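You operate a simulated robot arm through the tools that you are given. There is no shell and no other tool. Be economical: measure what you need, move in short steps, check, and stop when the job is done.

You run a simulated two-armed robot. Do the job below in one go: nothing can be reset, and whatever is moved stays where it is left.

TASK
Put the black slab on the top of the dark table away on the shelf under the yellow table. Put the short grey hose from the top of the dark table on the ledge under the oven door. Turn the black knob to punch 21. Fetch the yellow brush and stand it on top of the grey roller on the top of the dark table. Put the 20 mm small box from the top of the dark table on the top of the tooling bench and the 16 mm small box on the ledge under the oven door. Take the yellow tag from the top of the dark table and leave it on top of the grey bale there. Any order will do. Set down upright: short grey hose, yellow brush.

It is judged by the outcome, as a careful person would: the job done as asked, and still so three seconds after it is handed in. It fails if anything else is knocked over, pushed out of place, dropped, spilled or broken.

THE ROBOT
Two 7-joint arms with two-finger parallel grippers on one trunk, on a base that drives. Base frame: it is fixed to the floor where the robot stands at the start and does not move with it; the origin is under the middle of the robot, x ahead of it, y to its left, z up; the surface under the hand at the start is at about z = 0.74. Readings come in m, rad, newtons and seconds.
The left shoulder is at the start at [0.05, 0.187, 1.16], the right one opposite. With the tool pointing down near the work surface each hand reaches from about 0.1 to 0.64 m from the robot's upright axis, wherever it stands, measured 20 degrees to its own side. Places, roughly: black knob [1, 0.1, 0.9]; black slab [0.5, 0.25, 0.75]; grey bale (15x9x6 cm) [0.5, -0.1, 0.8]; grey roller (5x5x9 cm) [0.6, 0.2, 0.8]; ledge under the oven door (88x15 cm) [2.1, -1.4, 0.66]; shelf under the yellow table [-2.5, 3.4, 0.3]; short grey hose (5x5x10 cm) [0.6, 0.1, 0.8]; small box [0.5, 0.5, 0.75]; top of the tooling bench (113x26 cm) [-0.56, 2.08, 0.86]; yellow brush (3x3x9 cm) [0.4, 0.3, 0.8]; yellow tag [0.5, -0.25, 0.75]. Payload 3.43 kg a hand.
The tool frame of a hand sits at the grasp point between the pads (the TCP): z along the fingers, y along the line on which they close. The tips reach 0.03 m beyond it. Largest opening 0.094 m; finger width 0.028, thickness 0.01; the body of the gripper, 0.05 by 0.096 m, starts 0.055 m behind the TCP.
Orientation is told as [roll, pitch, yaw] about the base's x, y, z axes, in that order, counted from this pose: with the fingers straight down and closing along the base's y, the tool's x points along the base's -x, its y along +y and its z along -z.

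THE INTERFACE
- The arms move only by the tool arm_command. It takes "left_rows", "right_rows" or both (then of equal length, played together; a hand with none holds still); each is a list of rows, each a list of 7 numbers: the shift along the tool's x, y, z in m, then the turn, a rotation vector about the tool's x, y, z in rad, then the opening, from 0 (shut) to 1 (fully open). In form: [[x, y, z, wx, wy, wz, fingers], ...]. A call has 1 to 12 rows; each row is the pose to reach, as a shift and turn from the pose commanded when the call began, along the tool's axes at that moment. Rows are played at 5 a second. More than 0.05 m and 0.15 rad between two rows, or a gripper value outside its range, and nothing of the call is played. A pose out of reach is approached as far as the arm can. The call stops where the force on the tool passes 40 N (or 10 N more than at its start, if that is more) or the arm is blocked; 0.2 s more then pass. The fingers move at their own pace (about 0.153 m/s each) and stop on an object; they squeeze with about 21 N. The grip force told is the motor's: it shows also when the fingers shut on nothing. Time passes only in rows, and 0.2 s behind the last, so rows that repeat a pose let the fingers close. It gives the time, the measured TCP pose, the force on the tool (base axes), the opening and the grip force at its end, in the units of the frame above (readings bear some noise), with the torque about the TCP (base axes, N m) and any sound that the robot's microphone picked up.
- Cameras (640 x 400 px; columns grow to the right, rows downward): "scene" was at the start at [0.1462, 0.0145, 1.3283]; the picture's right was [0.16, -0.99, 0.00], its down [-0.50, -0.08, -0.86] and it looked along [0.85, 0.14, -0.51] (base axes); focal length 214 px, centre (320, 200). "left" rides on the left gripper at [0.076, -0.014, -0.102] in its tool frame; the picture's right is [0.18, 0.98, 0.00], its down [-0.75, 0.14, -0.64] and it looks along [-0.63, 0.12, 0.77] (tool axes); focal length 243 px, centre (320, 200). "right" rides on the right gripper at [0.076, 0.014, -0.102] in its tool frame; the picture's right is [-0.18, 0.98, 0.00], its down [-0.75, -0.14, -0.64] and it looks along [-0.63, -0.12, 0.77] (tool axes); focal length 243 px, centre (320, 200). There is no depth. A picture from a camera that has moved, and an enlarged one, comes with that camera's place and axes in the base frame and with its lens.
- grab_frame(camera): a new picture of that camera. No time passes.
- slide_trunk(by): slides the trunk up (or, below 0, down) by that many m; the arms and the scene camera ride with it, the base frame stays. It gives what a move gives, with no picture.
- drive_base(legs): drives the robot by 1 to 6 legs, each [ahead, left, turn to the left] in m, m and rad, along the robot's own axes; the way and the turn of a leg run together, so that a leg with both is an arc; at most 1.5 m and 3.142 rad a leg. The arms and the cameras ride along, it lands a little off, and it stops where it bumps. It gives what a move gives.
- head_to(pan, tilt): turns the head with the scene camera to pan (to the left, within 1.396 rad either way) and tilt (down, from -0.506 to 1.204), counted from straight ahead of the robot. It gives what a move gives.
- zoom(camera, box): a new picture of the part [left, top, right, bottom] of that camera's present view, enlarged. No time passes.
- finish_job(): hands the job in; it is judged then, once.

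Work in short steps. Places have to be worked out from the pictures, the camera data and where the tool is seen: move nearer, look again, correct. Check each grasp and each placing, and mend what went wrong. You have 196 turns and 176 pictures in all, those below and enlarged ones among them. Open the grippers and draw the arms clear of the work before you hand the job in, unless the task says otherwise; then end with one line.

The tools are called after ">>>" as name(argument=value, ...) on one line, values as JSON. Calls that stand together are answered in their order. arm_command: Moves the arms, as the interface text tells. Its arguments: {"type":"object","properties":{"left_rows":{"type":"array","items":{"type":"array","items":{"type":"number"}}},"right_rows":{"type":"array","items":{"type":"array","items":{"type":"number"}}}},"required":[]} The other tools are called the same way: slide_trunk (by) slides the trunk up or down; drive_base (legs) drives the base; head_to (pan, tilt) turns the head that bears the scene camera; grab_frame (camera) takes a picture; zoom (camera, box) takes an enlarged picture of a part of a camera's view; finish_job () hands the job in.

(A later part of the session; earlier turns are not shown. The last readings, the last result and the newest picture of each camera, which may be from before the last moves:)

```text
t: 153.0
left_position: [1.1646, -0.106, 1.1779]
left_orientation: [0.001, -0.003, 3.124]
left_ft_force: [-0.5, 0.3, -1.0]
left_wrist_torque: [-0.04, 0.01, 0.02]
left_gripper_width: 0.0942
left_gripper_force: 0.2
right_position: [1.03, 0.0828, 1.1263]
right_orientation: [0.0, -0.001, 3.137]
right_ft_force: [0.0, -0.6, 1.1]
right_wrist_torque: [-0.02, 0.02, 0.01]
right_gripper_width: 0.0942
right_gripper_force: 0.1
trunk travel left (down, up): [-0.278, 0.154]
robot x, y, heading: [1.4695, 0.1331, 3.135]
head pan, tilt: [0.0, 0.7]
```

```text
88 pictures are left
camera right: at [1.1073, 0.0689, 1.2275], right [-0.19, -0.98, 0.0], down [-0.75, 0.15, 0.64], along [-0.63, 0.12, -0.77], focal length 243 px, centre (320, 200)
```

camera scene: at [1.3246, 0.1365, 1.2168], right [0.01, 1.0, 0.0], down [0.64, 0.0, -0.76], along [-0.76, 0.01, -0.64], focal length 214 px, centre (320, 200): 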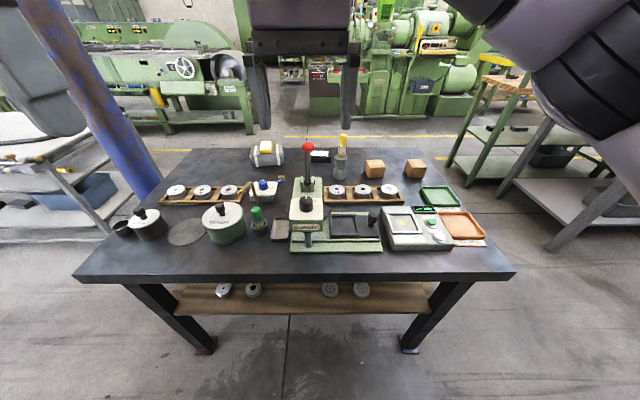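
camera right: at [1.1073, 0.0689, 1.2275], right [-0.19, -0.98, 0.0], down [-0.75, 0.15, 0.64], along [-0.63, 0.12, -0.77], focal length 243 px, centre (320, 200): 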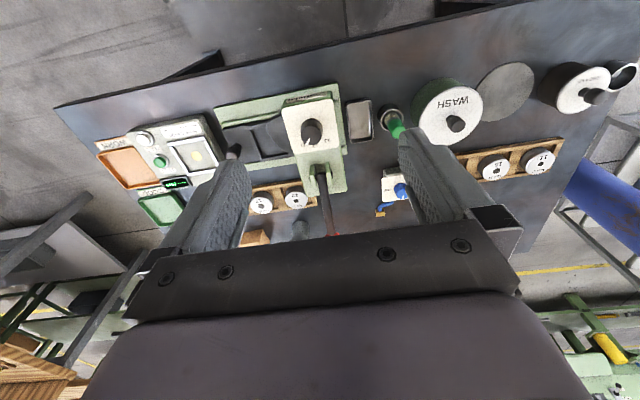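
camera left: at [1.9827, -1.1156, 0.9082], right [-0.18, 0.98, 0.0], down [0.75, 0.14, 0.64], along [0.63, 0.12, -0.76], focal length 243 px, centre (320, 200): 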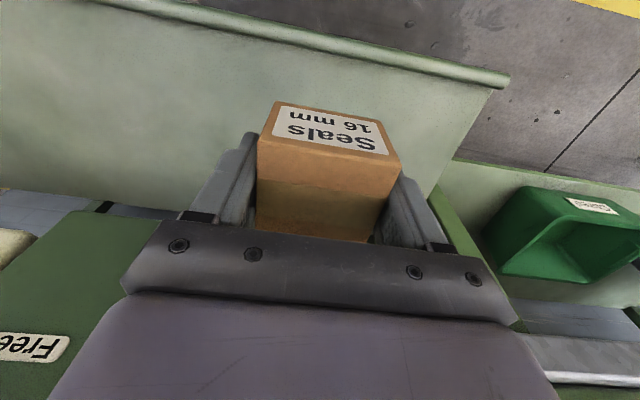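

>>> zoom(camera="right", box=[285, 105, 345, 155])

```text
8.00 times, centred on (315, 130) of right
camera zoom: at [1.1073, 0.0689, 1.2275], right [-0.19, -0.98, 0.0], down [-0.75, 0.15, 0.64], along [-0.63, 0.12, -0.77], focal length 1941 px, centre (360, 760)
```

zoom: 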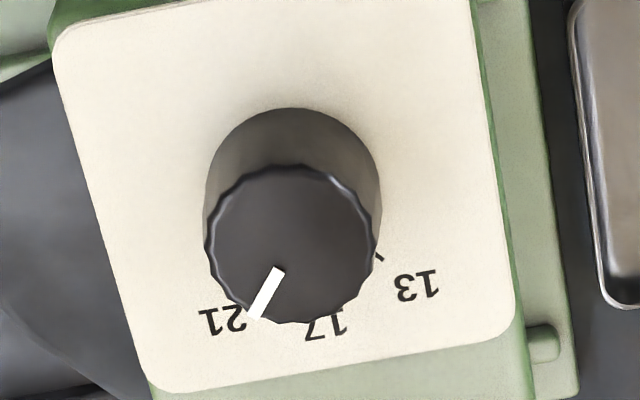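

The pointer is at about 34.5° whereas the 21 mark is at 40°. I regrip and turn it slightly further.

>>> arm_command(right_rows=[[-0.03, -0.012, 0, 0, 0, 0, 0.8], [-0.059, -0.025, 0, 0, 0, 0, 0.8], [-0.059, -0.025, 0.05, 0, 0, 0, 0.8], [-0.059, -0.025, 0.1, 0, 0, 0, 0.8], [-0.059, -0.025, 0.15, 0, 0, 0, 0.8], [-0.059, -0.025, 0.18, 0, 0, 0, 0.8], [-0.059, -0.025, 0.189, 0, 0, 0, 0.8]])

>>> zoom(camera="right", box=[270, 110, 380, 210])

```text
t: 154.6
left_position: [1.1673, -0.1044, 1.1795]
left_orientation: [0.0, -0.004, 3.125]
left_ft_force: [0.3, 0.5, 0.2]
left_wrist_torque: [-0.07, -0.01, 0.01]
left_gripper_width: 0.0938
left_gripper_force: 0.2
right_position: [0.9713, 0.1081, 0.9357]
right_orientation: [-0.001, 0.001, 3.135]
right_ft_force: [0.5, -0.4, -0.8]
right_wrist_torque: [-0.01, 0.01, -0.03]
right_gripper_width: 0.0753
right_gripper_force: 0.1
trunk travel left (down, up): [-0.278, 0.154]
robot x, y, heading: [1.4684, 0.1343, 3.137]
head pan, tilt: [0.0, 0.7]
```

```text
4.00 times, centred on (325, 160) of right
camera zoom: at [1.049, 0.0944, 1.0374], right [-0.19, -0.98, 0.0], down [-0.75, 0.15, 0.64], along [-0.63, 0.12, -0.77], focal length 970 px, centre (300, 360)
```

zoom: 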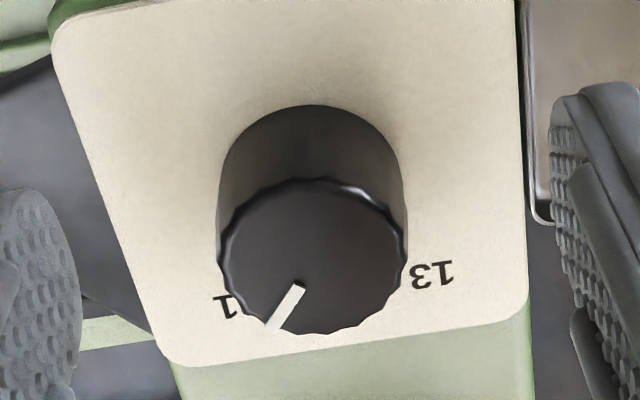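

>>> arm_command(right_rows=[[0.001, 0.001, 0, 0, 0, 0, 0.5], [0.001, 0.001, 0, 0, 0, 0, 0], [0.001, 0.001, 0, 0, 0, 0, 0], [0.001, 0.001, 0, 0, 0, 0, 0], [0.001, 0.001, 0, 0, 0, 0.05, 0], [0.001, 0.001, 0, 0, 0, 0.1, 0], [0.001, 0.001, 0, 0, 0, 0.13, 0], [0.001, 0.001, 0, 0, 0, 0.13, 0]])

>>> zoom(camera="right", box=[270, 110, 380, 210])

>>> zoom(camera="scene", box=[290, 170, 340, 220])

```text
t: 156.4
left_position: [1.1665, -0.1055, 1.1789]
left_orientation: [-0.002, -0.002, 3.126]
left_ft_force: [0.7, 0.5, 0.7]
left_wrist_torque: [0.0, -0.02, -0.01]
left_gripper_width: 0.0941
left_gripper_force: 0.1
right_position: [0.9732, 0.1059, 0.9358]
right_orientation: [0.002, 0.0, 3.008]
right_ft_force: [-1.9, -6.0, 4.9]
right_wrist_torque: [-0.32, -0.3, 0.64]
right_gripper_width: 0.0293
right_gripper_force: 44.9
trunk travel left (down, up): [-0.278, 0.154]
robot x, y, heading: [1.4658, 0.1339, 3.134]
head pan, tilt: [0.0, 0.7]
```

```text
4.00 times, centred on (325, 160) of right
camera zoom: at [1.0479, 0.0836, 1.0379], right [-0.31, -0.95, 0.0], down [-0.73, 0.24, 0.64], along [-0.61, 0.2, -0.77], focal length 970 px, centre (300, 360)
```

zoom: 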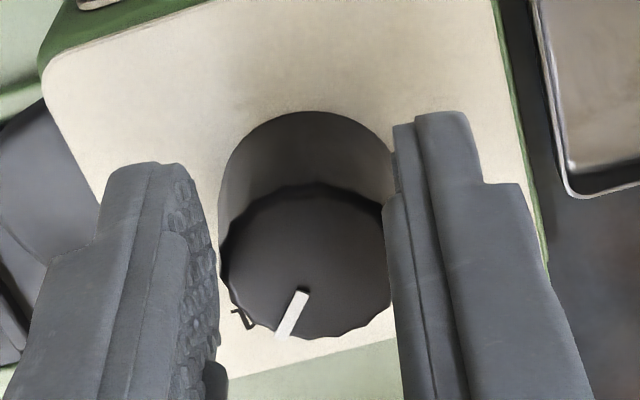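

```text
8.00 times, centred on (315, 195) of scene
camera zoom: at [1.3248, 0.136, 1.2169], right [0.01, 1.0, 0.0], down [0.64, 0.0, -0.77], along [-0.77, 0.01, -0.64], focal length 1716 px, centre (360, 240)
```

zoom: 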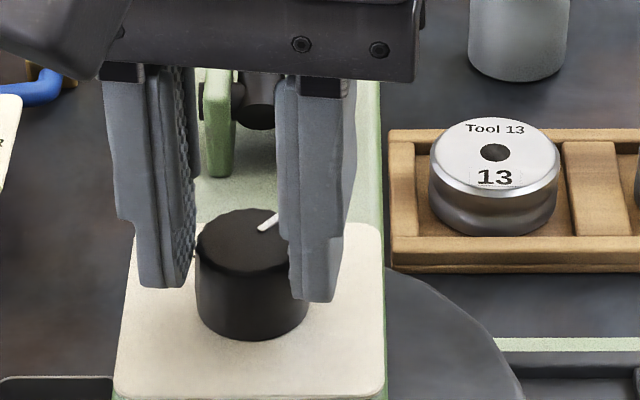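

The knob resisted this second turn (torque 0.64, pads slipped), so it may be at its stop. I open and look closely at the final angle.

>>> arm_command(right_rows=[[0, 0, 0, 0, 0, 0, 0.4], [0, 0, 0, 0, 0, 0, 0.8], [0, 0, -0.03, 0, 0, 0, 0.8], [0, 0, -0.07, 0, 0, 0.05, 1], [0.02, 0, -0.11, 0, 0, 0.1, 1]])

>>> zoom(camera="right", box=[290, 80, 350, 140])

```text
t: 157.6
left_position: [1.1661, -0.1061, 1.1796]
left_orientation: [0.001, -0.004, 3.127]
left_ft_force: [0.1, 0.0, -0.4]
left_wrist_torque: [0.02, -0.03, -0.01]
left_gripper_width: 0.0943
left_gripper_force: 0.0
right_position: [0.9938, 0.107, 1.0454]
right_orientation: [0.0, 0.003, 2.903]
right_ft_force: [0.5, -0.2, 0.5]
right_wrist_torque: [0.03, -0.03, -0.01]
right_gripper_width: 0.094
right_gripper_force: 0.1
trunk travel left (down, up): [-0.278, 0.154]
robot x, y, heading: [1.4634, 0.1369, 3.135]
head pan, tilt: [0.0, 0.7]
```

```text
6.67 times, centred on (320, 110) of right
camera zoom: at [1.0649, 0.0762, 1.148], right [-0.41, -0.91, 0.0], down [-0.7, 0.31, 0.64], along [-0.58, 0.26, -0.77], focal length 1618 px, centre (320, 800)
```

zoom: 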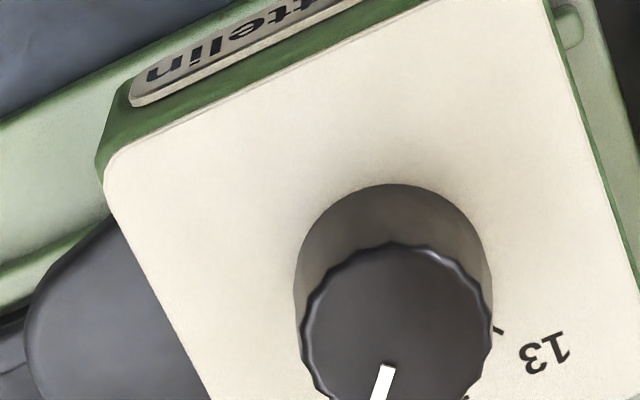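

>>> zoom(camera="right", box=[300, 100, 350, 150])

```text
8.00 times, centred on (325, 125) of right
camera zoom: at [1.0649, 0.0762, 1.148], right [-0.41, -0.91, 0.0], down [-0.7, 0.31, 0.64], along [-0.58, 0.26, -0.77], focal length 1941 px, centre (280, 800)
```

zoom: 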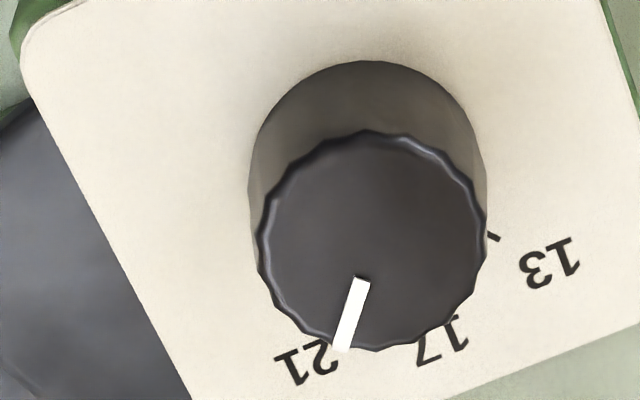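

The pointer now lies on 21 (within about 2°). I withdraw the right hand and drive round the left end of the table, checking the third box's label on the way.

>>> arm_command(right_rows=[[0, 0, -0.05, 0, 0, 0, 1], [0, 0, -0.1, 0, 0, 0, 1], [0.01, -0.03, -0.13, 0, 0, -0.05, 1], [0.03, -0.075, -0.14, 0, 0, -0.1, 1], [0.05, -0.12, -0.145, 0, 0, -0.15, 1], [0.065, -0.165, -0.145, 0, 0, -0.2, 1], [0.08, -0.21, -0.145, 0, 0, -0.23, 1], [0.1, -0.255, -0.145, 0, 0, -0.23, 1], [0.114, -0.295, -0.145, 0, 0, -0.23, 1]])

>>> drive_base(legs=[[0, -0.87, 0], [0.85, 0, 0]])

>>> head_to(pan=1.39, tilt=0.6)

>>> grab_frame(camera="scene")

```text
refused: row 4 steps farther than a row can; nothing moved
```

```text
t: 169.8
left_position: [0.3299, 0.8037, 1.1792]
left_orientation: [0.001, -0.002, 3.111]
left_ft_force: [0.3, -1.2, -0.1]
left_wrist_torque: [0.02, 0.01, 0.04]
left_gripper_width: 0.0939
left_gripper_force: 0.1
right_position: [0.1604, 1.0185, 1.0462]
right_orientation: [-0.001, -0.001, 2.889]
right_ft_force: [-0.8, -0.5, -0.7]
right_wrist_torque: [-0.01, -0.03, -0.02]
right_gripper_width: 0.094
right_gripper_force: 0.0
trunk travel left (down, up): [-0.278, 0.154]
robot x, y, heading: [0.6378, 1.0396, 3.121]
head pan, tilt: [0.0, 0.7]
```

```text
t: 171.3
left_position: [0.3296, 0.8026, 1.1789]
left_orientation: [0.001, -0.003, 3.109]
left_ft_force: [0.4, 0.0, -0.9]
left_wrist_torque: [-0.03, 0.01, 0.03]
left_gripper_width: 0.0941
left_gripper_force: 0.0
right_position: [0.1612, 1.0187, 1.046]
right_orientation: [0.0, 0.0, 2.888]
right_ft_force: [0.5, 0.0, 0.5]
right_wrist_torque: [-0.04, -0.03, -0.04]
right_gripper_width: 0.094
right_gripper_force: 0.1
trunk travel left (down, up): [-0.278, 0.154]
robot x, y, heading: [0.6341, 1.0384, 3.117]
head pan, tilt: [1.389, 0.6]
```

```text
81 pictures are left
camera scene: at [0.5603, 0.9543, 1.2254], right [-0.98, 0.2, 0.0], down [0.12, 0.55, -0.83], along [-0.17, -0.81, -0.56], focal length 214 px, centre (320, 200)
```

scene: 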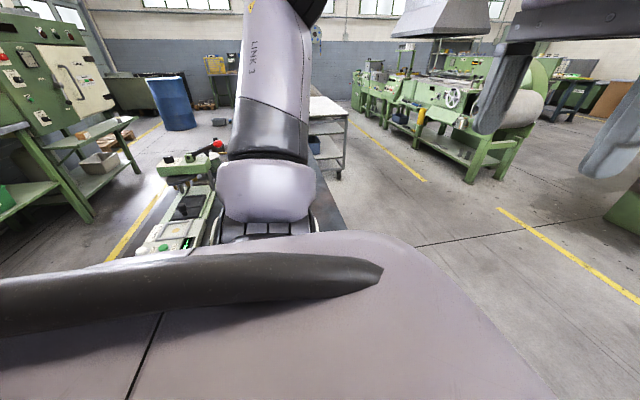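

The refused arm move meant the base drove with the right hand still out, though no forces showed. I now retract that arm properly before going on.

>>> arm_command(right_rows=[[0, 0, -0.04, 0, 0, 0, 1], [0.02, -0.02, -0.08, 0, 0, -0.05, 1], [0.04, -0.045, -0.11, 0, 0, -0.1, 1], [0.06, -0.07, -0.13, 0, 0, -0.15, 1], [0.08, -0.1, -0.145, 0, 0, -0.2, 1], [0.1, -0.14, -0.145, 0, 0, -0.23, 1], [0.12, -0.18, -0.145, 0, 0, -0.23, 1], [0.13, -0.22, -0.145, 0, 0, -0.23, 1]])

>>> head_to(pan=0.0, tilt=0.45)

>>> grab_frame(camera="scene")

```text
t: 173.1
left_position: [0.331, 0.8043, 1.1788]
left_orientation: [0.0, -0.004, 3.111]
left_ft_force: [0.1, -0.4, 0.6]
left_wrist_torque: [-0.01, -0.01, 0.01]
left_gripper_width: 0.0941
left_gripper_force: 0.0
right_position: [0.345, 1.1994, 1.1921]
right_orientation: [0.0, 0.003, 3.122]
right_ft_force: [0.0, -0.6, 0.3]
right_wrist_torque: [0.02, -0.01, 0.02]
right_gripper_width: 0.094
right_gripper_force: 0.0
trunk travel left (down, up): [-0.278, 0.154]
robot x, y, heading: [0.6362, 1.0393, 3.117]
head pan, tilt: [1.389, 0.6]
```

```text
t: 174.7
left_position: [0.3294, 0.8026, 1.1795]
left_orientation: [0.0, -0.004, 3.112]
left_ft_force: [-0.9, 1.0, 0.0]
left_wrist_torque: [0.01, 0.0, -0.02]
left_gripper_width: 0.0937
left_gripper_force: 0.1
right_position: [0.344, 1.1981, 1.193]
right_orientation: [-0.001, -0.001, 3.119]
right_ft_force: [0.0, 0.2, 0.5]
right_wrist_torque: [-0.03, -0.04, -0.01]
right_gripper_width: 0.0939
right_gripper_force: 0.1
trunk travel left (down, up): [-0.278, 0.154]
robot x, y, heading: [0.6386, 1.0402, 3.119]
head pan, tilt: [0.0, 0.45]
```

```text
80 pictures are left
camera scene: at [0.4865, 1.0429, 1.239], right [0.02, 1.0, 0.0], down [0.44, -0.01, -0.9], along [-0.9, 0.02, -0.44], focal length 214 px, centre (320, 200)
```

scene: 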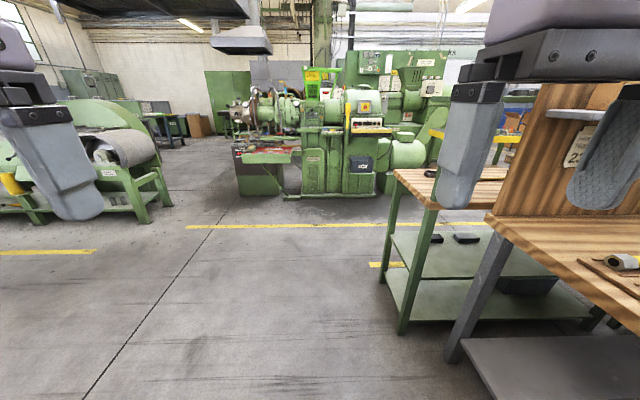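

>>> drive_base(legs=[[1.05, 0.3, 0], [0, 0, 3.14]])

>>> head_to(pan=1.2, tilt=0.3)

>>> grab_frame(camera="scene")

>>> head_to(pan=-0.3, tilt=0.5)

>>> grab_frame(camera="scene")

```text
t: 187.6
left_position: [-0.1088, 0.9833, 1.1787]
left_orientation: [0.0, -0.004, -0.052]
left_ft_force: [0.0, 0.7, -0.4]
left_wrist_torque: [-0.02, 0.0, -0.01]
left_gripper_width: 0.0942
left_gripper_force: 0.2
right_position: [-0.1302, 0.5891, 1.1924]
right_orientation: [0.001, 0.001, -0.043]
right_ft_force: [0.3, -0.1, 0.0]
right_wrist_torque: [0.04, 0.04, -0.02]
right_gripper_width: 0.094
right_gripper_force: 0.0
trunk travel left (down, up): [-0.278, 0.154]
robot x, y, heading: [-0.4212, 0.7573, -0.043]
head pan, tilt: [0.0, 0.45]
```

```text
t: 189.0
left_position: [-0.1089, 0.9837, 1.1798]
left_orientation: [0.0, -0.002, -0.054]
left_ft_force: [0.2, 0.0, 0.7]
left_wrist_torque: [-0.02, 0.0, 0.01]
left_gripper_width: 0.0942
left_gripper_force: 0.0
right_position: [-0.1296, 0.5895, 1.1914]
right_orientation: [0.0, 0.001, -0.042]
right_ft_force: [-0.8, -0.4, -0.1]
right_wrist_torque: [-0.03, 0.03, -0.02]
right_gripper_width: 0.094
right_gripper_force: 0.1
trunk travel left (down, up): [-0.278, 0.154]
robot x, y, heading: [-0.422, 0.7556, -0.042]
head pan, tilt: [1.201, 0.3]
```

```text
79 pictures are left
camera scene: at [-0.3258, 0.8368, 1.2529], right [0.92, -0.4, 0.0], down [-0.12, -0.27, -0.96], along [0.38, 0.87, -0.3], focal length 214 px, centre (320, 200)
```

scene: 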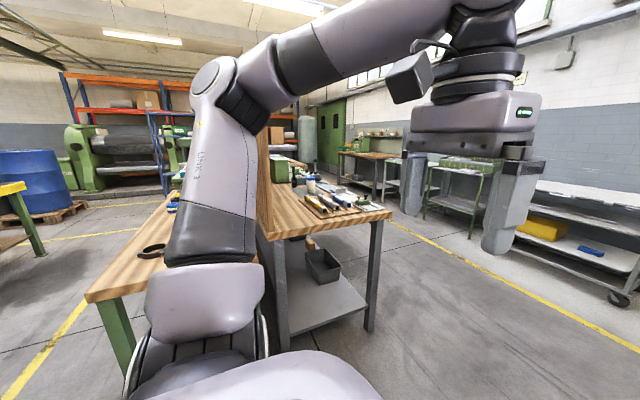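

```text
t: 190.6
left_position: [-0.1077, 0.9841, 1.1793]
left_orientation: [-0.001, -0.004, -0.051]
left_ft_force: [0.0, -0.2, -0.2]
left_wrist_torque: [-0.02, -0.03, 0.0]
left_gripper_width: 0.0939
left_gripper_force: 0.1
right_position: [-0.129, 0.5893, 1.1908]
right_orientation: [-0.001, -0.001, -0.041]
right_ft_force: [0.0, -0.7, 0.4]
right_wrist_torque: [0.0, 0.02, 0.01]
right_gripper_width: 0.0941
right_gripper_force: 0.0
trunk travel left (down, up): [-0.278, 0.154]
robot x, y, heading: [-0.4226, 0.7516, -0.047]
head pan, tilt: [-0.3, 0.499]
```

```text
78 pictures are left
camera scene: at [-0.2776, 0.7207, 1.2345], right [-0.34, -0.94, 0.0], down [-0.45, 0.16, -0.88], along [0.83, -0.29, -0.48], focal length 214 px, centre (320, 200)
```

scene: 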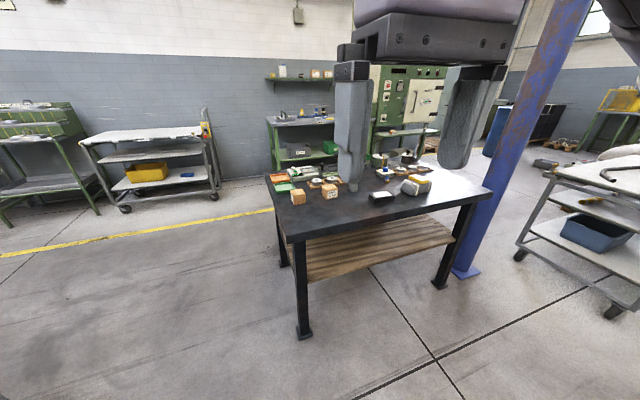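

The bench with the plywood divider is seen; I'll examine it when I bring the box. Now I return to the front of the dark table.

>>> drive_base(legs=[[0, -0.43, 0.045], [0.45, 0, 0]])

>>> head_to(pan=0.1, tilt=0.7)

>>> grab_frame(camera="scene")

```text
t: 197.2
left_position: [0.3267, 0.57, 1.1783]
left_orientation: [0.0, -0.004, -0.002]
left_ft_force: [-0.5, 0.2, -0.1]
left_wrist_torque: [0.03, 0.0, 0.01]
left_gripper_width: 0.0941
left_gripper_force: 0.1
right_position: [0.3241, 0.1765, 1.1913]
right_orientation: [0.001, 0.001, 0.008]
right_ft_force: [0.0, 0.7, -1.1]
right_wrist_torque: [0.05, 0.0, -0.02]
right_gripper_width: 0.0941
right_gripper_force: 0.1
trunk travel left (down, up): [-0.278, 0.154]
robot x, y, heading: [0.0235, 0.3243, 0.006]
head pan, tilt: [-0.3, 0.499]
```

```text
t: 198.1
left_position: [0.3263, 0.57, 1.1794]
left_orientation: [-0.001, -0.001, -0.003]
left_ft_force: [0.3, -0.2, 0.0]
left_wrist_torque: [0.03, -0.01, 0.0]
left_gripper_width: 0.0943
left_gripper_force: 0.0
right_position: [0.3232, 0.1748, 1.1918]
right_orientation: [-0.001, 0.001, 0.008]
right_ft_force: [0.3, -0.5, -1.3]
right_wrist_torque: [0.0, -0.04, -0.01]
right_gripper_width: 0.0938
right_gripper_force: 0.1
trunk travel left (down, up): [-0.278, 0.154]
robot x, y, heading: [0.0259, 0.3225, 0.004]
head pan, tilt: [0.099, 0.7]
```

```text
77 pictures are left
camera scene: at [0.1677, 0.3347, 1.2168], right [0.1, -0.99, 0.0], down [-0.64, -0.07, -0.77], along [0.76, 0.08, -0.64], focal length 214 px, centre (320, 200)
```

scene: 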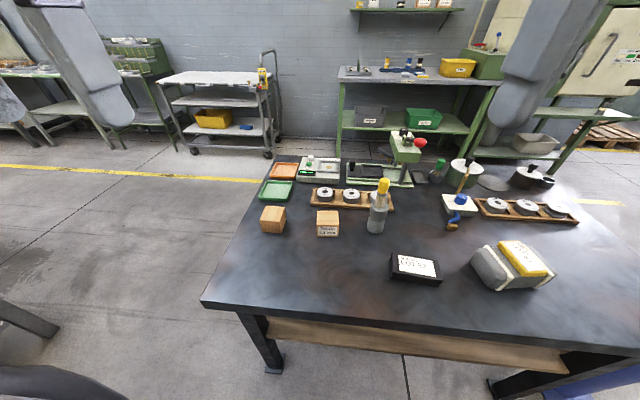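

>>> zoom(camera="scene", box=[370, 230, 470, 300])

>>> zoom(camera="scene", box=[240, 180, 350, 250])

```text
5.71 times, centred on (420, 265) of scene
camera zoom: at [0.1677, 0.3347, 1.2168], right [0.1, -0.99, 0.0], down [-0.64, -0.07, -0.77], along [0.76, 0.08, -0.64], focal length 1226 px, centre (-251, -171)
```

zoom: 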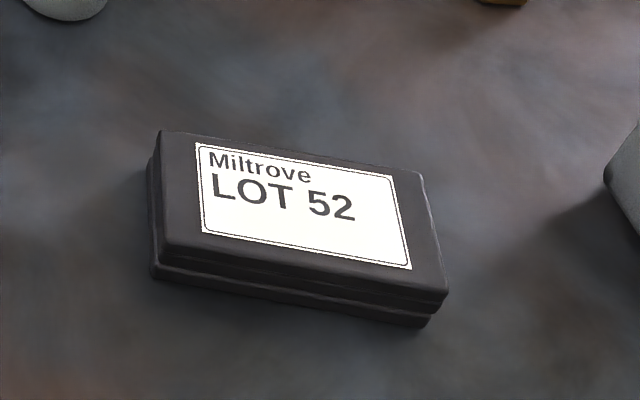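

```text
5.71 times, centred on (295, 215) of scene
camera zoom: at [0.1677, 0.3347, 1.2168], right [0.1, -0.99, 0.0], down [-0.64, -0.07, -0.77], along [0.76, 0.08, -0.64], focal length 1226 px, centre (463, 114)
```

zoom: 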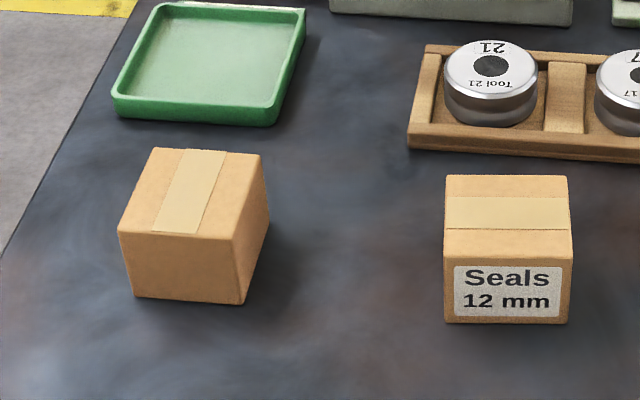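

The slab is centred at (0.478,0.1375), about 10.7×5.7 cm, with its long side near y. The 20 mm box is centred at (0.606,0.520), yaw ≈0. The low shelf probably wants a tilted hand, so I yaw the right hand above the slab first, and bring the left near the box.

>>> arm_command(right_rows=[[-0.0155, -0.0065, 0.019, 0, 0, -0.1467, 1], [-0.031, -0.013, 0.038, 0, 0, -0.293, 1], [-0.0465, -0.0195, 0.057, 0, 0, -0.44, 1], [-0.062, -0.026, 0.076, 0, 0, -0.587, 1], [-0.0775, -0.0325, 0.095, 0, 0, -0.733, 1], [-0.093, -0.039, 0.114, 0, 0, -0.88, 1], [-0.1085, -0.0455, 0.133, 0, 0, -1.027, 1], [-0.124, -0.052, 0.152, 0, 0, -1.174, 1], [-0.1395, -0.0585, 0.171, 0, 0, -1.32, 1], [-0.155, -0.065, 0.19, 0, 0, -1.467, 1]], left_rows=[[-0.0234, -0.005, 0.015, 0, 0, 0, 1], [-0.047, -0.01, 0.03, 0, 0, 0, 1], [-0.07, -0.015, 0.045, 0, 0, 0, 1], [-0.094, -0.02, 0.06, 0, 0, 0, 1], [-0.117, -0.025, 0.075, 0, 0, 0, 1], [-0.14, -0.03, 0.09, 0, 0, 0, 1], [-0.164, -0.035, 0.105, 0, 0, 0, 1], [-0.187, -0.04, 0.12, 0, 0, 0, 1], [-0.21, -0.045, 0.135, 0, 0, 0, 1], [-0.234, -0.05, 0.15, 0, 0, 0, 1]])

>>> slide_trunk(by=-0.08)

>>> arm_command(right_rows=[[0, 0, -0.01, 0, -0.13, 0, 1], [0, 0, -0.02, 0, -0.26, 0, 1], [0, 0, -0.03, 0, -0.39, 0, 1], [0, 0, -0.03, 0, -0.52, 0, 1], [0, 0, -0.03, 0, -0.65, 0, 1], [0, 0, -0.03, 0, -0.785, 0, 1]])

>>> grab_frame(camera="right")

>>> grab_frame(camera="left")

```text
t: 200.3
left_position: [0.5312, 0.542, 1.0218]
left_orientation: [-0.002, -0.005, -0.002]
left_ft_force: [0.5, 0.7, 0.4]
left_wrist_torque: [0.01, -0.01, -0.03]
left_gripper_width: 0.0941
left_gripper_force: 0.0
left hand out of reach, approached as far as the arm can: row 8, 9, 10
right_position: [0.4804, 0.11, 1.0028]
right_orientation: [0.0, 0.0, 1.476]
right_ft_force: [-0.6, -0.1, 0.1]
right_wrist_torque: [-0.02, -0.02, 0.0]
right_gripper_width: 0.0939
right_gripper_force: 0.2
trunk travel left (down, up): [-0.278, 0.154]
robot x, y, heading: [0.0252, 0.3248, 0.008]
head pan, tilt: [0.099, 0.7]
```

```text
t: 201.5
left_position: [0.5314, 0.5416, 0.9435]
left_orientation: [-0.001, -0.006, -0.001]
left_ft_force: [0.3, 0.9, 0.6]
left_wrist_torque: [0.01, 0.0, 0.0]
left_gripper_width: 0.094
left_gripper_force: 0.1
right_position: [0.4803, 0.1107, 0.9221]
right_orientation: [0.0, -0.001, 1.473]
right_ft_force: [0.6, 0.5, 1.1]
right_wrist_torque: [0.02, -0.02, -0.01]
right_gripper_width: 0.0942
right_gripper_force: 0.0
trunk travel left (down, up): [-0.198, 0.234]
robot x, y, heading: [0.0275, 0.3226, 0.003]
head pan, tilt: [0.099, 0.7]
```

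```text
t: 202.9
left_position: [0.532, 0.542, 0.9424]
left_orientation: [-0.002, -0.007, -0.004]
left_ft_force: [0.6, -0.2, 1.1]
left_wrist_torque: [-0.03, 0.0, 0.02]
left_gripper_width: 0.0942
left_gripper_force: 0.1
right_position: [0.4816, 0.1095, 0.9526]
right_orientation: [0.001, -0.787, 1.472]
right_ft_force: [0.0, -0.3, 0.2]
right_wrist_torque: [0.01, 0.02, -0.04]
right_gripper_width: 0.094
right_gripper_force: 0.0
trunk travel left (down, up): [-0.198, 0.234]
robot x, y, heading: [0.0263, 0.328, 0.011]
head pan, tilt: [0.099, 0.7]
```

```text
74 pictures are left
camera right: at [0.4553, -0.0132, 0.9707], right [-0.97, 0.22, 0.13], down [0.15, 0.06, 0.99], along [0.21, 0.97, -0.09], focal length 243 px, centre (320, 200)
```

right: 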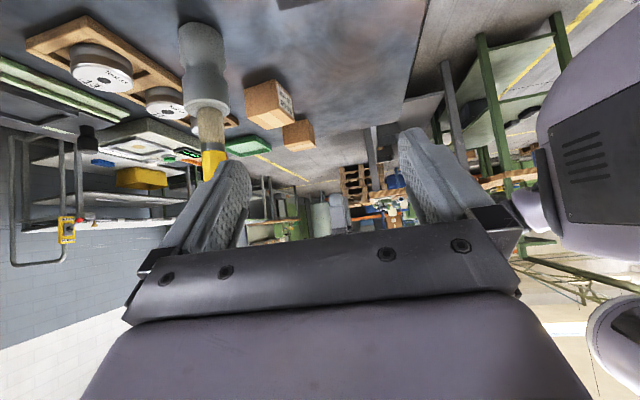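

```text
73 pictures are left
camera left: at [0.4549, 0.528, 1.044], right [-0.18, 0.98, 0.0], down [0.75, 0.14, 0.65], along [0.64, 0.12, -0.76], focal length 243 px, centre (320, 200)
```

left: 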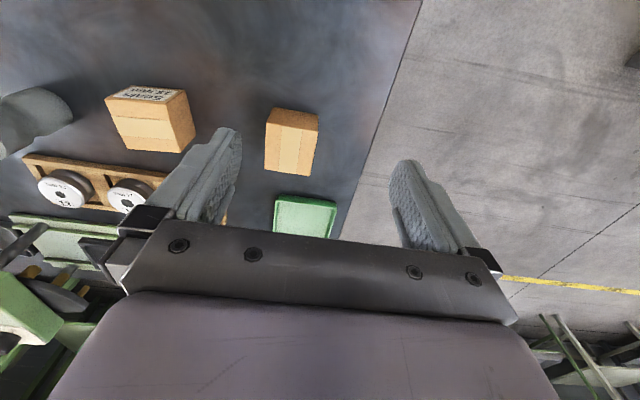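

Tilting works, but the camera bracket would come close to the bale. I'll instead pick the slab with a vertical hand and regrasp near the shelf if needed. I untilt, then shift the base right so the left arm can reach the box.

>>> arm_command(right_rows=[[0, 0, 0, 0, 0.13, 0, 1], [0, 0, 0, 0, 0.26, 0, 1], [0, 0, 0, 0, 0.39, 0, 1], [0, 0, 0, 0, 0.52, 0, 1], [0, 0, 0, 0, 0.65, 0, 1], [0, 0, 0, 0, 0.785, 0, 1]])

>>> drive_base(legs=[[0.02, -0.13, 0]])

>>> grab_frame(camera="right")

>>> grab_frame(camera="left")

```text
t: 204.3
left_position: [0.5317, 0.5416, 0.9432]
left_orientation: [-0.003, -0.004, -0.003]
left_ft_force: [-0.5, 0.5, 0.5]
left_wrist_torque: [0.02, -0.01, 0.01]
left_gripper_width: 0.0939
left_gripper_force: 0.1
right_position: [0.4797, 0.1107, 0.9532]
right_orientation: [-0.001, 0.001, 1.473]
right_ft_force: [-0.4, 0.5, -0.4]
right_wrist_torque: [0.0, -0.07, -0.04]
right_gripper_width: 0.094
right_gripper_force: 0.0
trunk travel left (down, up): [-0.198, 0.234]
robot x, y, heading: [0.027, 0.3244, 0.007]
head pan, tilt: [0.099, 0.7]
```

```text
t: 206.1
left_position: [0.5522, 0.4133, 0.9426]
left_orientation: [-0.002, -0.005, 0.001]
left_ft_force: [-0.4, -0.5, -0.8]
left_wrist_torque: [-0.03, 0.0, 0.0]
left_gripper_width: 0.0942
left_gripper_force: 0.1
right_position: [0.5006, -0.0187, 0.9527]
right_orientation: [0.0, 0.0, 1.476]
right_ft_force: [-1.2, 0.3, 0.3]
right_wrist_torque: [-0.06, -0.02, -0.01]
right_gripper_width: 0.0942
right_gripper_force: 0.1
trunk travel left (down, up): [-0.198, 0.234]
robot x, y, heading: [0.0478, 0.1968, 0.011]
head pan, tilt: [0.099, 0.7]
```

```text
72 pictures are left
camera right: at [0.4815, -0.0929, 1.0547], right [-0.96, 0.28, 0.0], down [0.21, 0.74, 0.64], along [0.18, 0.62, -0.77], focal length 243 px, centre (320, 200)
```

right: 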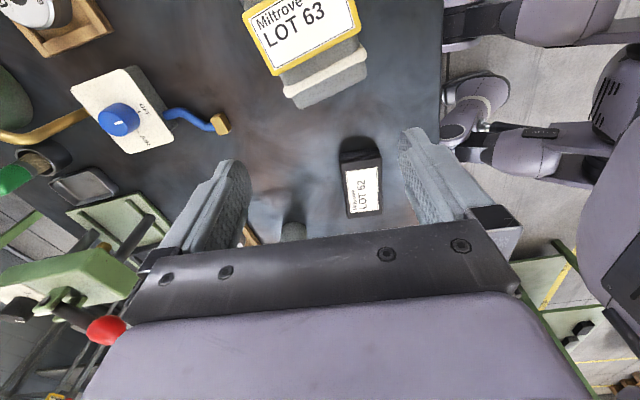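

```text
71 pictures are left
camera left: at [0.4757, 0.3987, 1.044], right [-0.18, 0.98, 0.0], down [0.75, 0.14, 0.65], along [0.63, 0.12, -0.76], focal length 243 px, centre (320, 200)
```

left: 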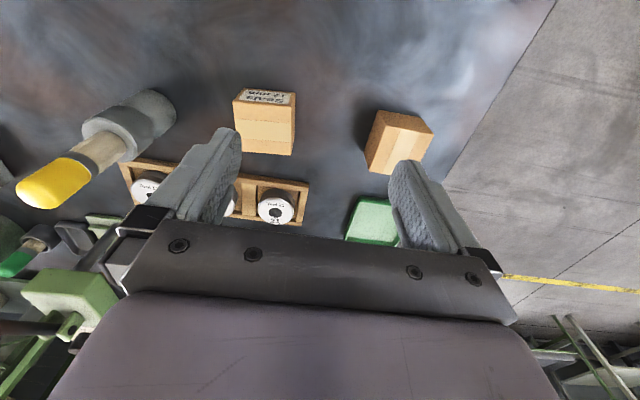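

I move the right hand over the slab, descend and grip it. The left goes over the box for a better look.

>>> arm_command(right_rows=[[-0.04, 0.009, 0, 0, 0, 0, 1], [-0.08, 0.018, 0, 0, 0, 0, 1], [-0.12, 0.027, 0, 0, 0, 0, 1], [-0.15, 0.035, 0, 0, 0, 0, 1], [-0.15, 0.035, 0.045, 0, 0, 0, 1], [-0.15, 0.035, 0.09, 0, 0, 0, 1], [-0.15, 0.035, 0.09, 0, 0, 0, 1]], left_rows=[[0, 0.027, 0, 0, 0, 0, 1], [-0.01, 0.054, 0, 0, 0, 0, 1], [-0.02, 0.08, 0, 0, 0, 0, 1], [-0.03, 0.107, 0, 0, 0, 0, 1], [-0.03, 0.107, 0.01, 0, 0, 0, 1], [-0.03, 0.107, 0.02, 0, 0, 0, 1], [-0.03, 0.107, 0.03, 0, 0, 0, 1]])

>>> grab_frame(camera="right")

>>> grab_frame(camera="left")

```text
t: 207.7
left_position: [0.5832, 0.5197, 0.9116]
left_orientation: [-0.002, -0.005, -0.001]
left_ft_force: [-0.2, 0.2, 0.2]
left_wrist_torque: [0.0, 0.0, -0.02]
left_gripper_width: 0.0942
left_gripper_force: 0.1
right_position: [0.4816, 0.1334, 0.8606]
right_orientation: [0.001, 0.0, 1.477]
right_ft_force: [0.1, -0.3, 0.9]
right_wrist_torque: [-0.01, 0.03, 0.0]
right_gripper_width: 0.0938
right_gripper_force: 0.1
trunk travel left (down, up): [-0.198, 0.234]
robot x, y, heading: [0.0491, 0.1968, 0.01]
head pan, tilt: [0.099, 0.7]
```

```text
70 pictures are left
camera right: at [0.4615, 0.0604, 0.9634], right [-0.96, 0.28, 0.0], down [0.21, 0.74, 0.64], along [0.18, 0.62, -0.77], focal length 243 px, centre (320, 200)
```

right: 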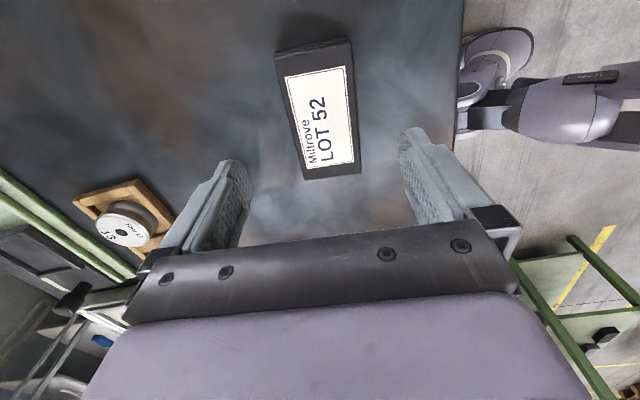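

```text
69 pictures are left
camera left: at [0.5055, 0.506, 1.0136], right [-0.18, 0.98, 0.0], down [0.75, 0.14, 0.65], along [0.63, 0.12, -0.76], focal length 243 px, centre (320, 200)
```

left: 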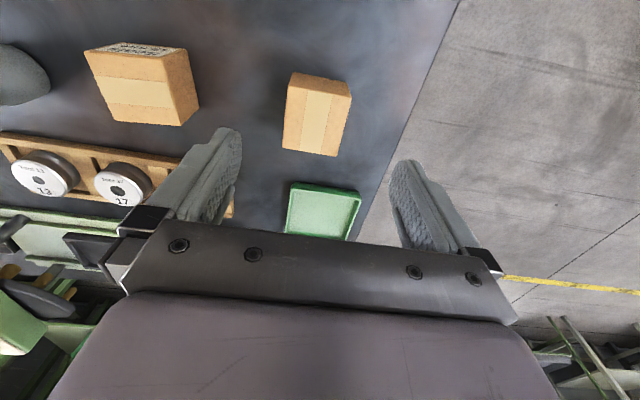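

>>> arm_command(right_rows=[[0, 0, 0.04, 0, 0, 0, 1], [0, 0, 0.075, 0, 0, 0, 1], [0, 0, 0.088, 0, 0, 0, 1], [0, 0, 0.088, 0, 0, 0, 0.7], [0, 0, 0.088, 0, 0, 0, 0.3], [0, 0, 0.088, 0, 0, 0, 0], [0, 0, 0.088, 0, 0, 0, 0]])

>>> zoom(camera="left", box=[260, 60, 380, 170])

```text
t: 209.3
left_position: [0.5802, 0.5201, 0.9115]
left_orientation: [-0.002, -0.005, 0.001]
left_ft_force: [0.3, -0.3, -0.1]
left_wrist_torque: [-0.03, -0.02, 0.02]
left_gripper_width: 0.0941
left_gripper_force: 0.1
right_position: [0.4827, 0.1335, 0.7744]
right_orientation: [-0.003, -0.002, 1.476]
right_ft_force: [0.9, 0.2, 9.6]
right_wrist_torque: [0.3, 0.24, 0.0]
right_gripper_width: 0.0575
right_gripper_force: 21.0
trunk travel left (down, up): [-0.198, 0.234]
robot x, y, heading: [0.0502, 0.1953, 0.01]
head pan, tilt: [0.099, 0.7]
```

```text
3.64 times, centred on (320, 115) of left
camera zoom: at [0.5051, 0.5059, 1.0139], right [-0.18, 0.98, 0.0], down [0.75, 0.14, 0.65], along [0.64, 0.12, -0.76], focal length 882 px, centre (320, 509)
```

zoom: 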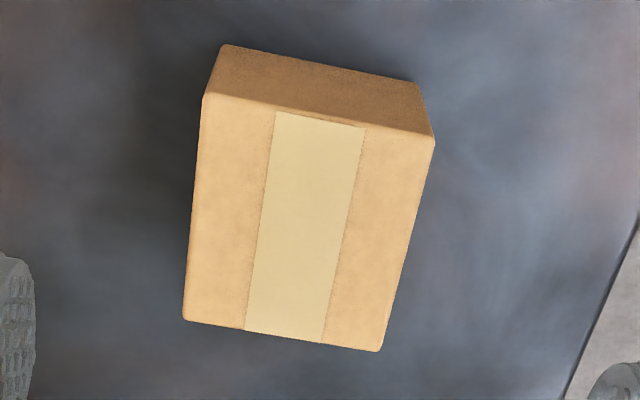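

The slab is gripped (57 mm). The box is centred at (0.6035,0.519), yaw 0. I lift the slab while the left hand descends to the box.

>>> arm_command(right_rows=[[0, 0, -0.03, 0, 0, 0, 0], [0, 0, -0.07, 0, 0, 0, 0], [0, 0, -0.11, 0, 0, 0, 0], [0, 0, -0.15, 0, 0, 0, 0], [0, 0, -0.18, 0, 0, 0, 0], [0, 0, -0.18, 0, 0, 0, 0]], left_rows=[[-0.0225, -0.001, 0, 0, 0, 0, 1], [-0.0225, -0.001, 0.03, 0, 0, 0, 1], [-0.0225, -0.001, 0.06, 0, 0, 0, 1], [-0.0225, -0.001, 0.09, 0, 0, 0, 1], [-0.0225, -0.001, 0.115, 0, 0, 0, 1], [-0.0225, -0.001, 0.115, 0, 0, 0, 1]])

>>> grab_frame(camera="right")

>>> grab_frame(camera="left")

```text
t: 210.7
left_position: [0.6004, 0.5195, 0.7979]
left_orientation: [-0.002, -0.007, 0.0]
left_ft_force: [1.1, -0.8, 0.5]
left_wrist_torque: [-0.04, -0.03, 0.02]
left_gripper_width: 0.094
left_gripper_force: 0.1
left hand out of reach, approached as far as the arm can: row 5, 6
right_position: [0.4793, 0.1352, 0.954]
right_orientation: [0.002, 0.002, 1.477]
right_ft_force: [0.8, -0.5, -2.2]
right_wrist_torque: [-0.07, 0.03, 0.02]
right_gripper_width: 0.0578
right_gripper_force: 20.7
trunk travel left (down, up): [-0.198, 0.234]
robot x, y, heading: [0.0481, 0.1946, 0.011]
head pan, tilt: [0.099, 0.7]
```

```text
67 pictures are left
camera right: at [0.4601, 0.0611, 1.0558], right [-0.96, 0.28, 0.0], down [0.21, 0.74, 0.64], along [0.18, 0.62, -0.77], focal length 243 px, centre (320, 200)
```

right: 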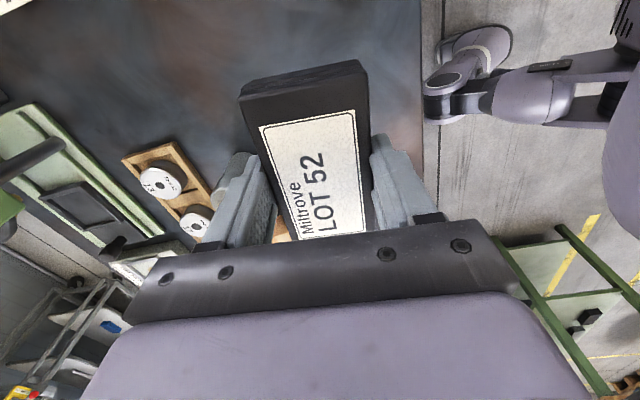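

```text
66 pictures are left
camera left: at [0.5237, 0.506, 0.8994], right [-0.18, 0.98, 0.0], down [0.75, 0.14, 0.65], along [0.64, 0.12, -0.76], focal length 243 px, centre (320, 200)
```

left: 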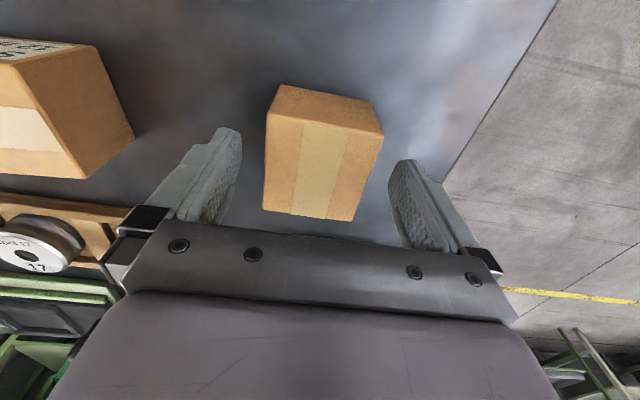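

The left hand is centred but a little high. I lower the trunk 22 mm and close.

>>> slide_trunk(by=-0.022)

>>> arm_command(left_rows=[[0, 0, 0, 0, 0, 0, 0.8], [0, 0, 0, 0, 0, 0, 0.4], [0, 0, 0, 0, 0, 0, 0], [0, 0, 0, 0, 0, 0, 0], [0, 0, -0.04, 0, 0, 0, 0], [0, 0, -0.08, 0, 0, 0, 0], [0, 0, -0.12, 0, 0, 0, 0], [0, 0, -0.16, 0, 0, 0, 0]])

>>> grab_frame(camera="left")

```text
t: 211.3
left_position: [0.6012, 0.5202, 0.7756]
left_orientation: [-0.002, -0.007, 0.0]
left_ft_force: [-0.2, -1.4, 0.6]
left_wrist_torque: [-0.02, 0.03, 0.01]
left_gripper_width: 0.094
left_gripper_force: 0.1
right_position: [0.4796, 0.1349, 0.9322]
right_orientation: [0.0, -0.001, 1.476]
right_ft_force: [-0.2, -0.5, -2.3]
right_wrist_torque: [-0.02, -0.01, -0.01]
right_gripper_width: 0.0578
right_gripper_force: 21.5
trunk travel left (down, up): [-0.176, 0.256]
robot x, y, heading: [0.0487, 0.1947, 0.01]
head pan, tilt: [0.099, 0.7]
```

```text
t: 213.1
left_position: [0.6032, 0.5216, 0.936]
left_orientation: [-0.002, -0.004, 0.0]
left_ft_force: [1.1, 0.0, -0.4]
left_wrist_torque: [0.0, 0.0, 0.01]
left_gripper_width: 0.062
left_gripper_force: 21.0
right_position: [0.4805, 0.1353, 0.9315]
right_orientation: [-0.001, 0.0, 1.477]
right_ft_force: [-0.5, 0.2, -1.3]
right_wrist_torque: [-0.01, -0.01, -0.02]
right_gripper_width: 0.058
right_gripper_force: 21.0
trunk travel left (down, up): [-0.176, 0.256]
robot x, y, heading: [0.0478, 0.1971, 0.005]
head pan, tilt: [0.099, 0.7]
```

```text
65 pictures are left
camera left: at [0.5264, 0.5071, 1.0377], right [-0.18, 0.98, 0.0], down [0.75, 0.14, 0.65], along [0.64, 0.12, -0.76], focal length 243 px, centre (320, 200)
```

left: 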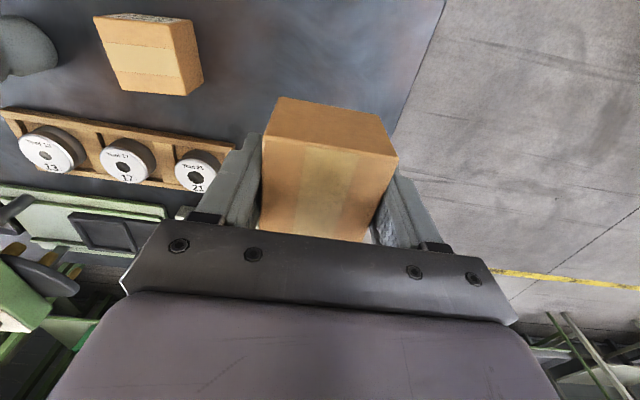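

The box is held (62 mm). I retract both hands and yaw the left so the hidden face of the box turns to the scene camera to verify its label.

>>> arm_command(left_rows=[[0.02, 0, -0.03, 0, 0, 0, 0], [0.04, 0, -0.05, 0, 0, -0.14, 0], [0.06, 0, -0.07, 0, 0, -0.28, 0], [0.08, 0, -0.08, 0, 0, -0.42, 0], [0.1, 0, -0.09, 0, 0, -0.56, 0], [0.12, 0, -0.1, 0, 0, -0.7, 0], [0.14, 0, -0.11, 0, 0, -0.84, 0], [0.16, 0, -0.12, 0, 0, -0.98, 0], [0.18, 0, -0.13, 0, 0, -1.12, 0], [0.2, 0, -0.13, 0, 0, -1.26, 0], [0.2, 0, -0.13, 0, 0, -1.4, 0]], right_rows=[[0, 0, -0.03, 0, 0, 0, 0], [0.01, 0.01, -0.06, 0, 0, 0, 0], [0.02, 0.02, -0.09, 0, 0, 0, 0], [0.03, 0.03, -0.1, 0, 0, 0, 0], [0.04, 0.04, -0.11, 0, 0, 0, 0], [0.05, 0.05, -0.12, 0, 0, 0, 0], [0.06, 0.06, -0.12, 0, 0, 0, 0], [0.07, 0.07, -0.12, 0, 0, 0, 0], [0.08, 0.08, -0.12, 0, 0, 0, 0], [0.089, 0.092, -0.12, 0, 0, 0, 0], [0.089, 0.092, -0.12, 0, 0, 0, 0]])

>>> head_to(pan=0.6, tilt=0.5)

>>> grab_frame(camera="scene")

```text
t: 215.5
left_position: [0.3964, 0.521, 1.0659]
left_orientation: [-0.006, 0.001, 1.403]
left_ft_force: [-0.7, -0.6, -1.9]
left_wrist_torque: [-0.02, 0.01, 0.0]
left_gripper_width: 0.0617
left_gripper_force: 20.9
right_position: [0.3795, 0.0557, 1.0525]
right_orientation: [-0.001, 0.001, 1.477]
right_ft_force: [-0.1, -1.7, -2.5]
right_wrist_torque: [-0.01, -0.01, -0.01]
right_gripper_width: 0.0576
right_gripper_force: 20.8
trunk travel left (down, up): [-0.176, 0.256]
robot x, y, heading: [0.0469, 0.1963, 0.011]
head pan, tilt: [0.099, 0.7]
```

```text
t: 216.5
left_position: [0.3974, 0.5208, 1.065]
left_orientation: [-0.007, 0.001, 1.397]
left_ft_force: [0.8, 0.5, -2.0]
left_wrist_torque: [0.01, 0.01, -0.02]
left_gripper_width: 0.0618
left_gripper_force: 20.8
right_position: [0.3795, 0.0549, 1.0518]
right_orientation: [0.0, -0.001, 1.477]
right_ft_force: [-0.2, 0.7, -1.1]
right_wrist_torque: [-0.01, -0.03, -0.02]
right_gripper_width: 0.0577
right_gripper_force: 21.0
trunk travel left (down, up): [-0.176, 0.256]
robot x, y, heading: [0.0478, 0.1955, 0.008]
head pan, tilt: [0.6, 0.499]
```

```text
64 pictures are left
camera scene: at [0.1792, 0.2476, 1.1325], right [0.57, -0.82, 0.0], down [-0.39, -0.27, -0.88], along [0.72, 0.5, -0.48], focal length 214 px, centre (320, 200)
```

scene: 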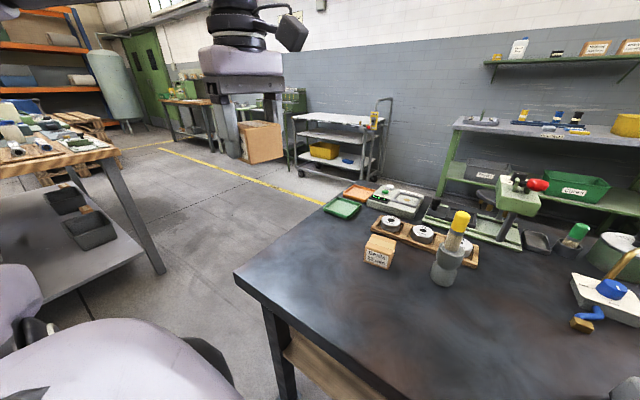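

>>> zoom(camera="scene", box=[200, 80, 320, 180])

```text
4.00 times, centred on (260, 130) of scene
camera zoom: at [0.1792, 0.2476, 1.1325], right [0.57, -0.82, 0.0], down [-0.39, -0.27, -0.88], along [0.72, 0.5, -0.48], focal length 858 px, centre (560, 480)
```

zoom: 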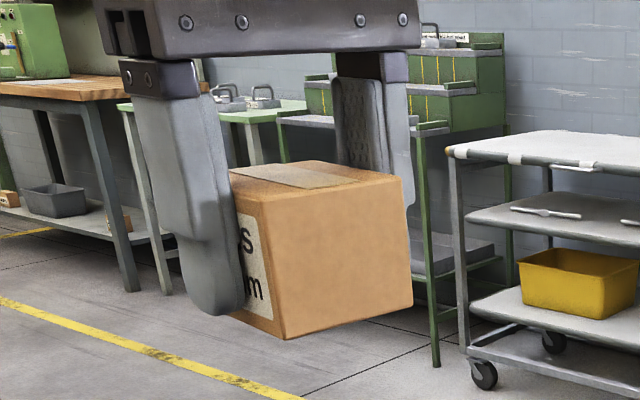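

The label is on the face under the finger ("…s / …m"), so this is the remaining labelled box: 20 mm by elimination. I back away and turn toward the tooling bench.

>>> drive_base(legs=[[-0.55, 0, 0], [0, 0.3, 1.55]])

>>> head_to(pan=0.0, tilt=0.35)

>>> grab_frame(camera="scene")

```text
t: 223.4
left_position: [-1.0174, 0.7349, 1.0656]
left_orientation: [-0.006, 0.002, 2.957]
left_ft_force: [0.0, -0.1, -1.1]
left_wrist_torque: [-0.02, 0.0, 0.03]
left_gripper_width: 0.0619
left_gripper_force: 21.4
right_position: [-0.5507, 0.7139, 1.0508]
right_orientation: [-0.001, -0.001, 3.035]
right_ft_force: [0.2, 0.0, -2.2]
right_wrist_torque: [0.03, 0.01, -0.01]
right_gripper_width: 0.0576
right_gripper_force: 21.3
trunk travel left (down, up): [-0.176, 0.256]
robot x, y, heading: [-0.6938, 0.3796, 1.573]
head pan, tilt: [0.6, 0.499]
cut short: leg 2
```

```text
t: 224.4
left_position: [-1.0159, 0.736, 1.0646]
left_orientation: [-0.007, 0.003, 2.956]
left_ft_force: [0.2, -0.2, -1.7]
left_wrist_torque: [0.01, 0.0, -0.01]
left_gripper_width: 0.0618
left_gripper_force: 21.3
right_position: [-0.55, 0.7127, 1.0524]
right_orientation: [0.0, 0.001, 3.034]
right_ft_force: [-0.1, 0.3, -2.3]
right_wrist_torque: [0.0, -0.03, -0.01]
right_gripper_width: 0.0576
right_gripper_force: 21.0
trunk travel left (down, up): [-0.176, 0.256]
robot x, y, heading: [-0.6967, 0.3819, 1.567]
head pan, tilt: [0.0, 0.351]
```

```text
62 pictures are left
camera scene: at [-0.6953, 0.5336, 1.1462], right [1.0, 0.0, 0.0], down [0.0, -0.34, -0.94], along [0.0, 0.94, -0.34], focal length 214 px, centre (320, 200)
```

scene: 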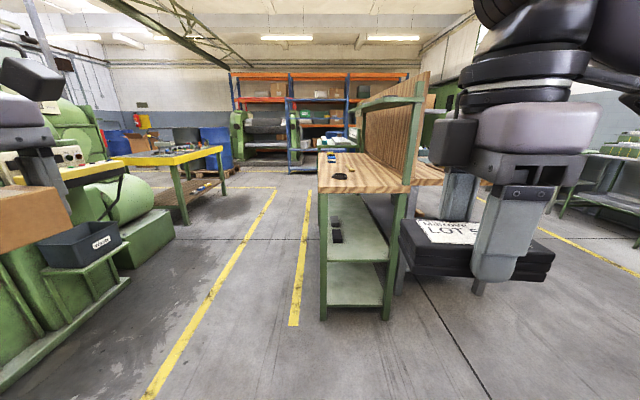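

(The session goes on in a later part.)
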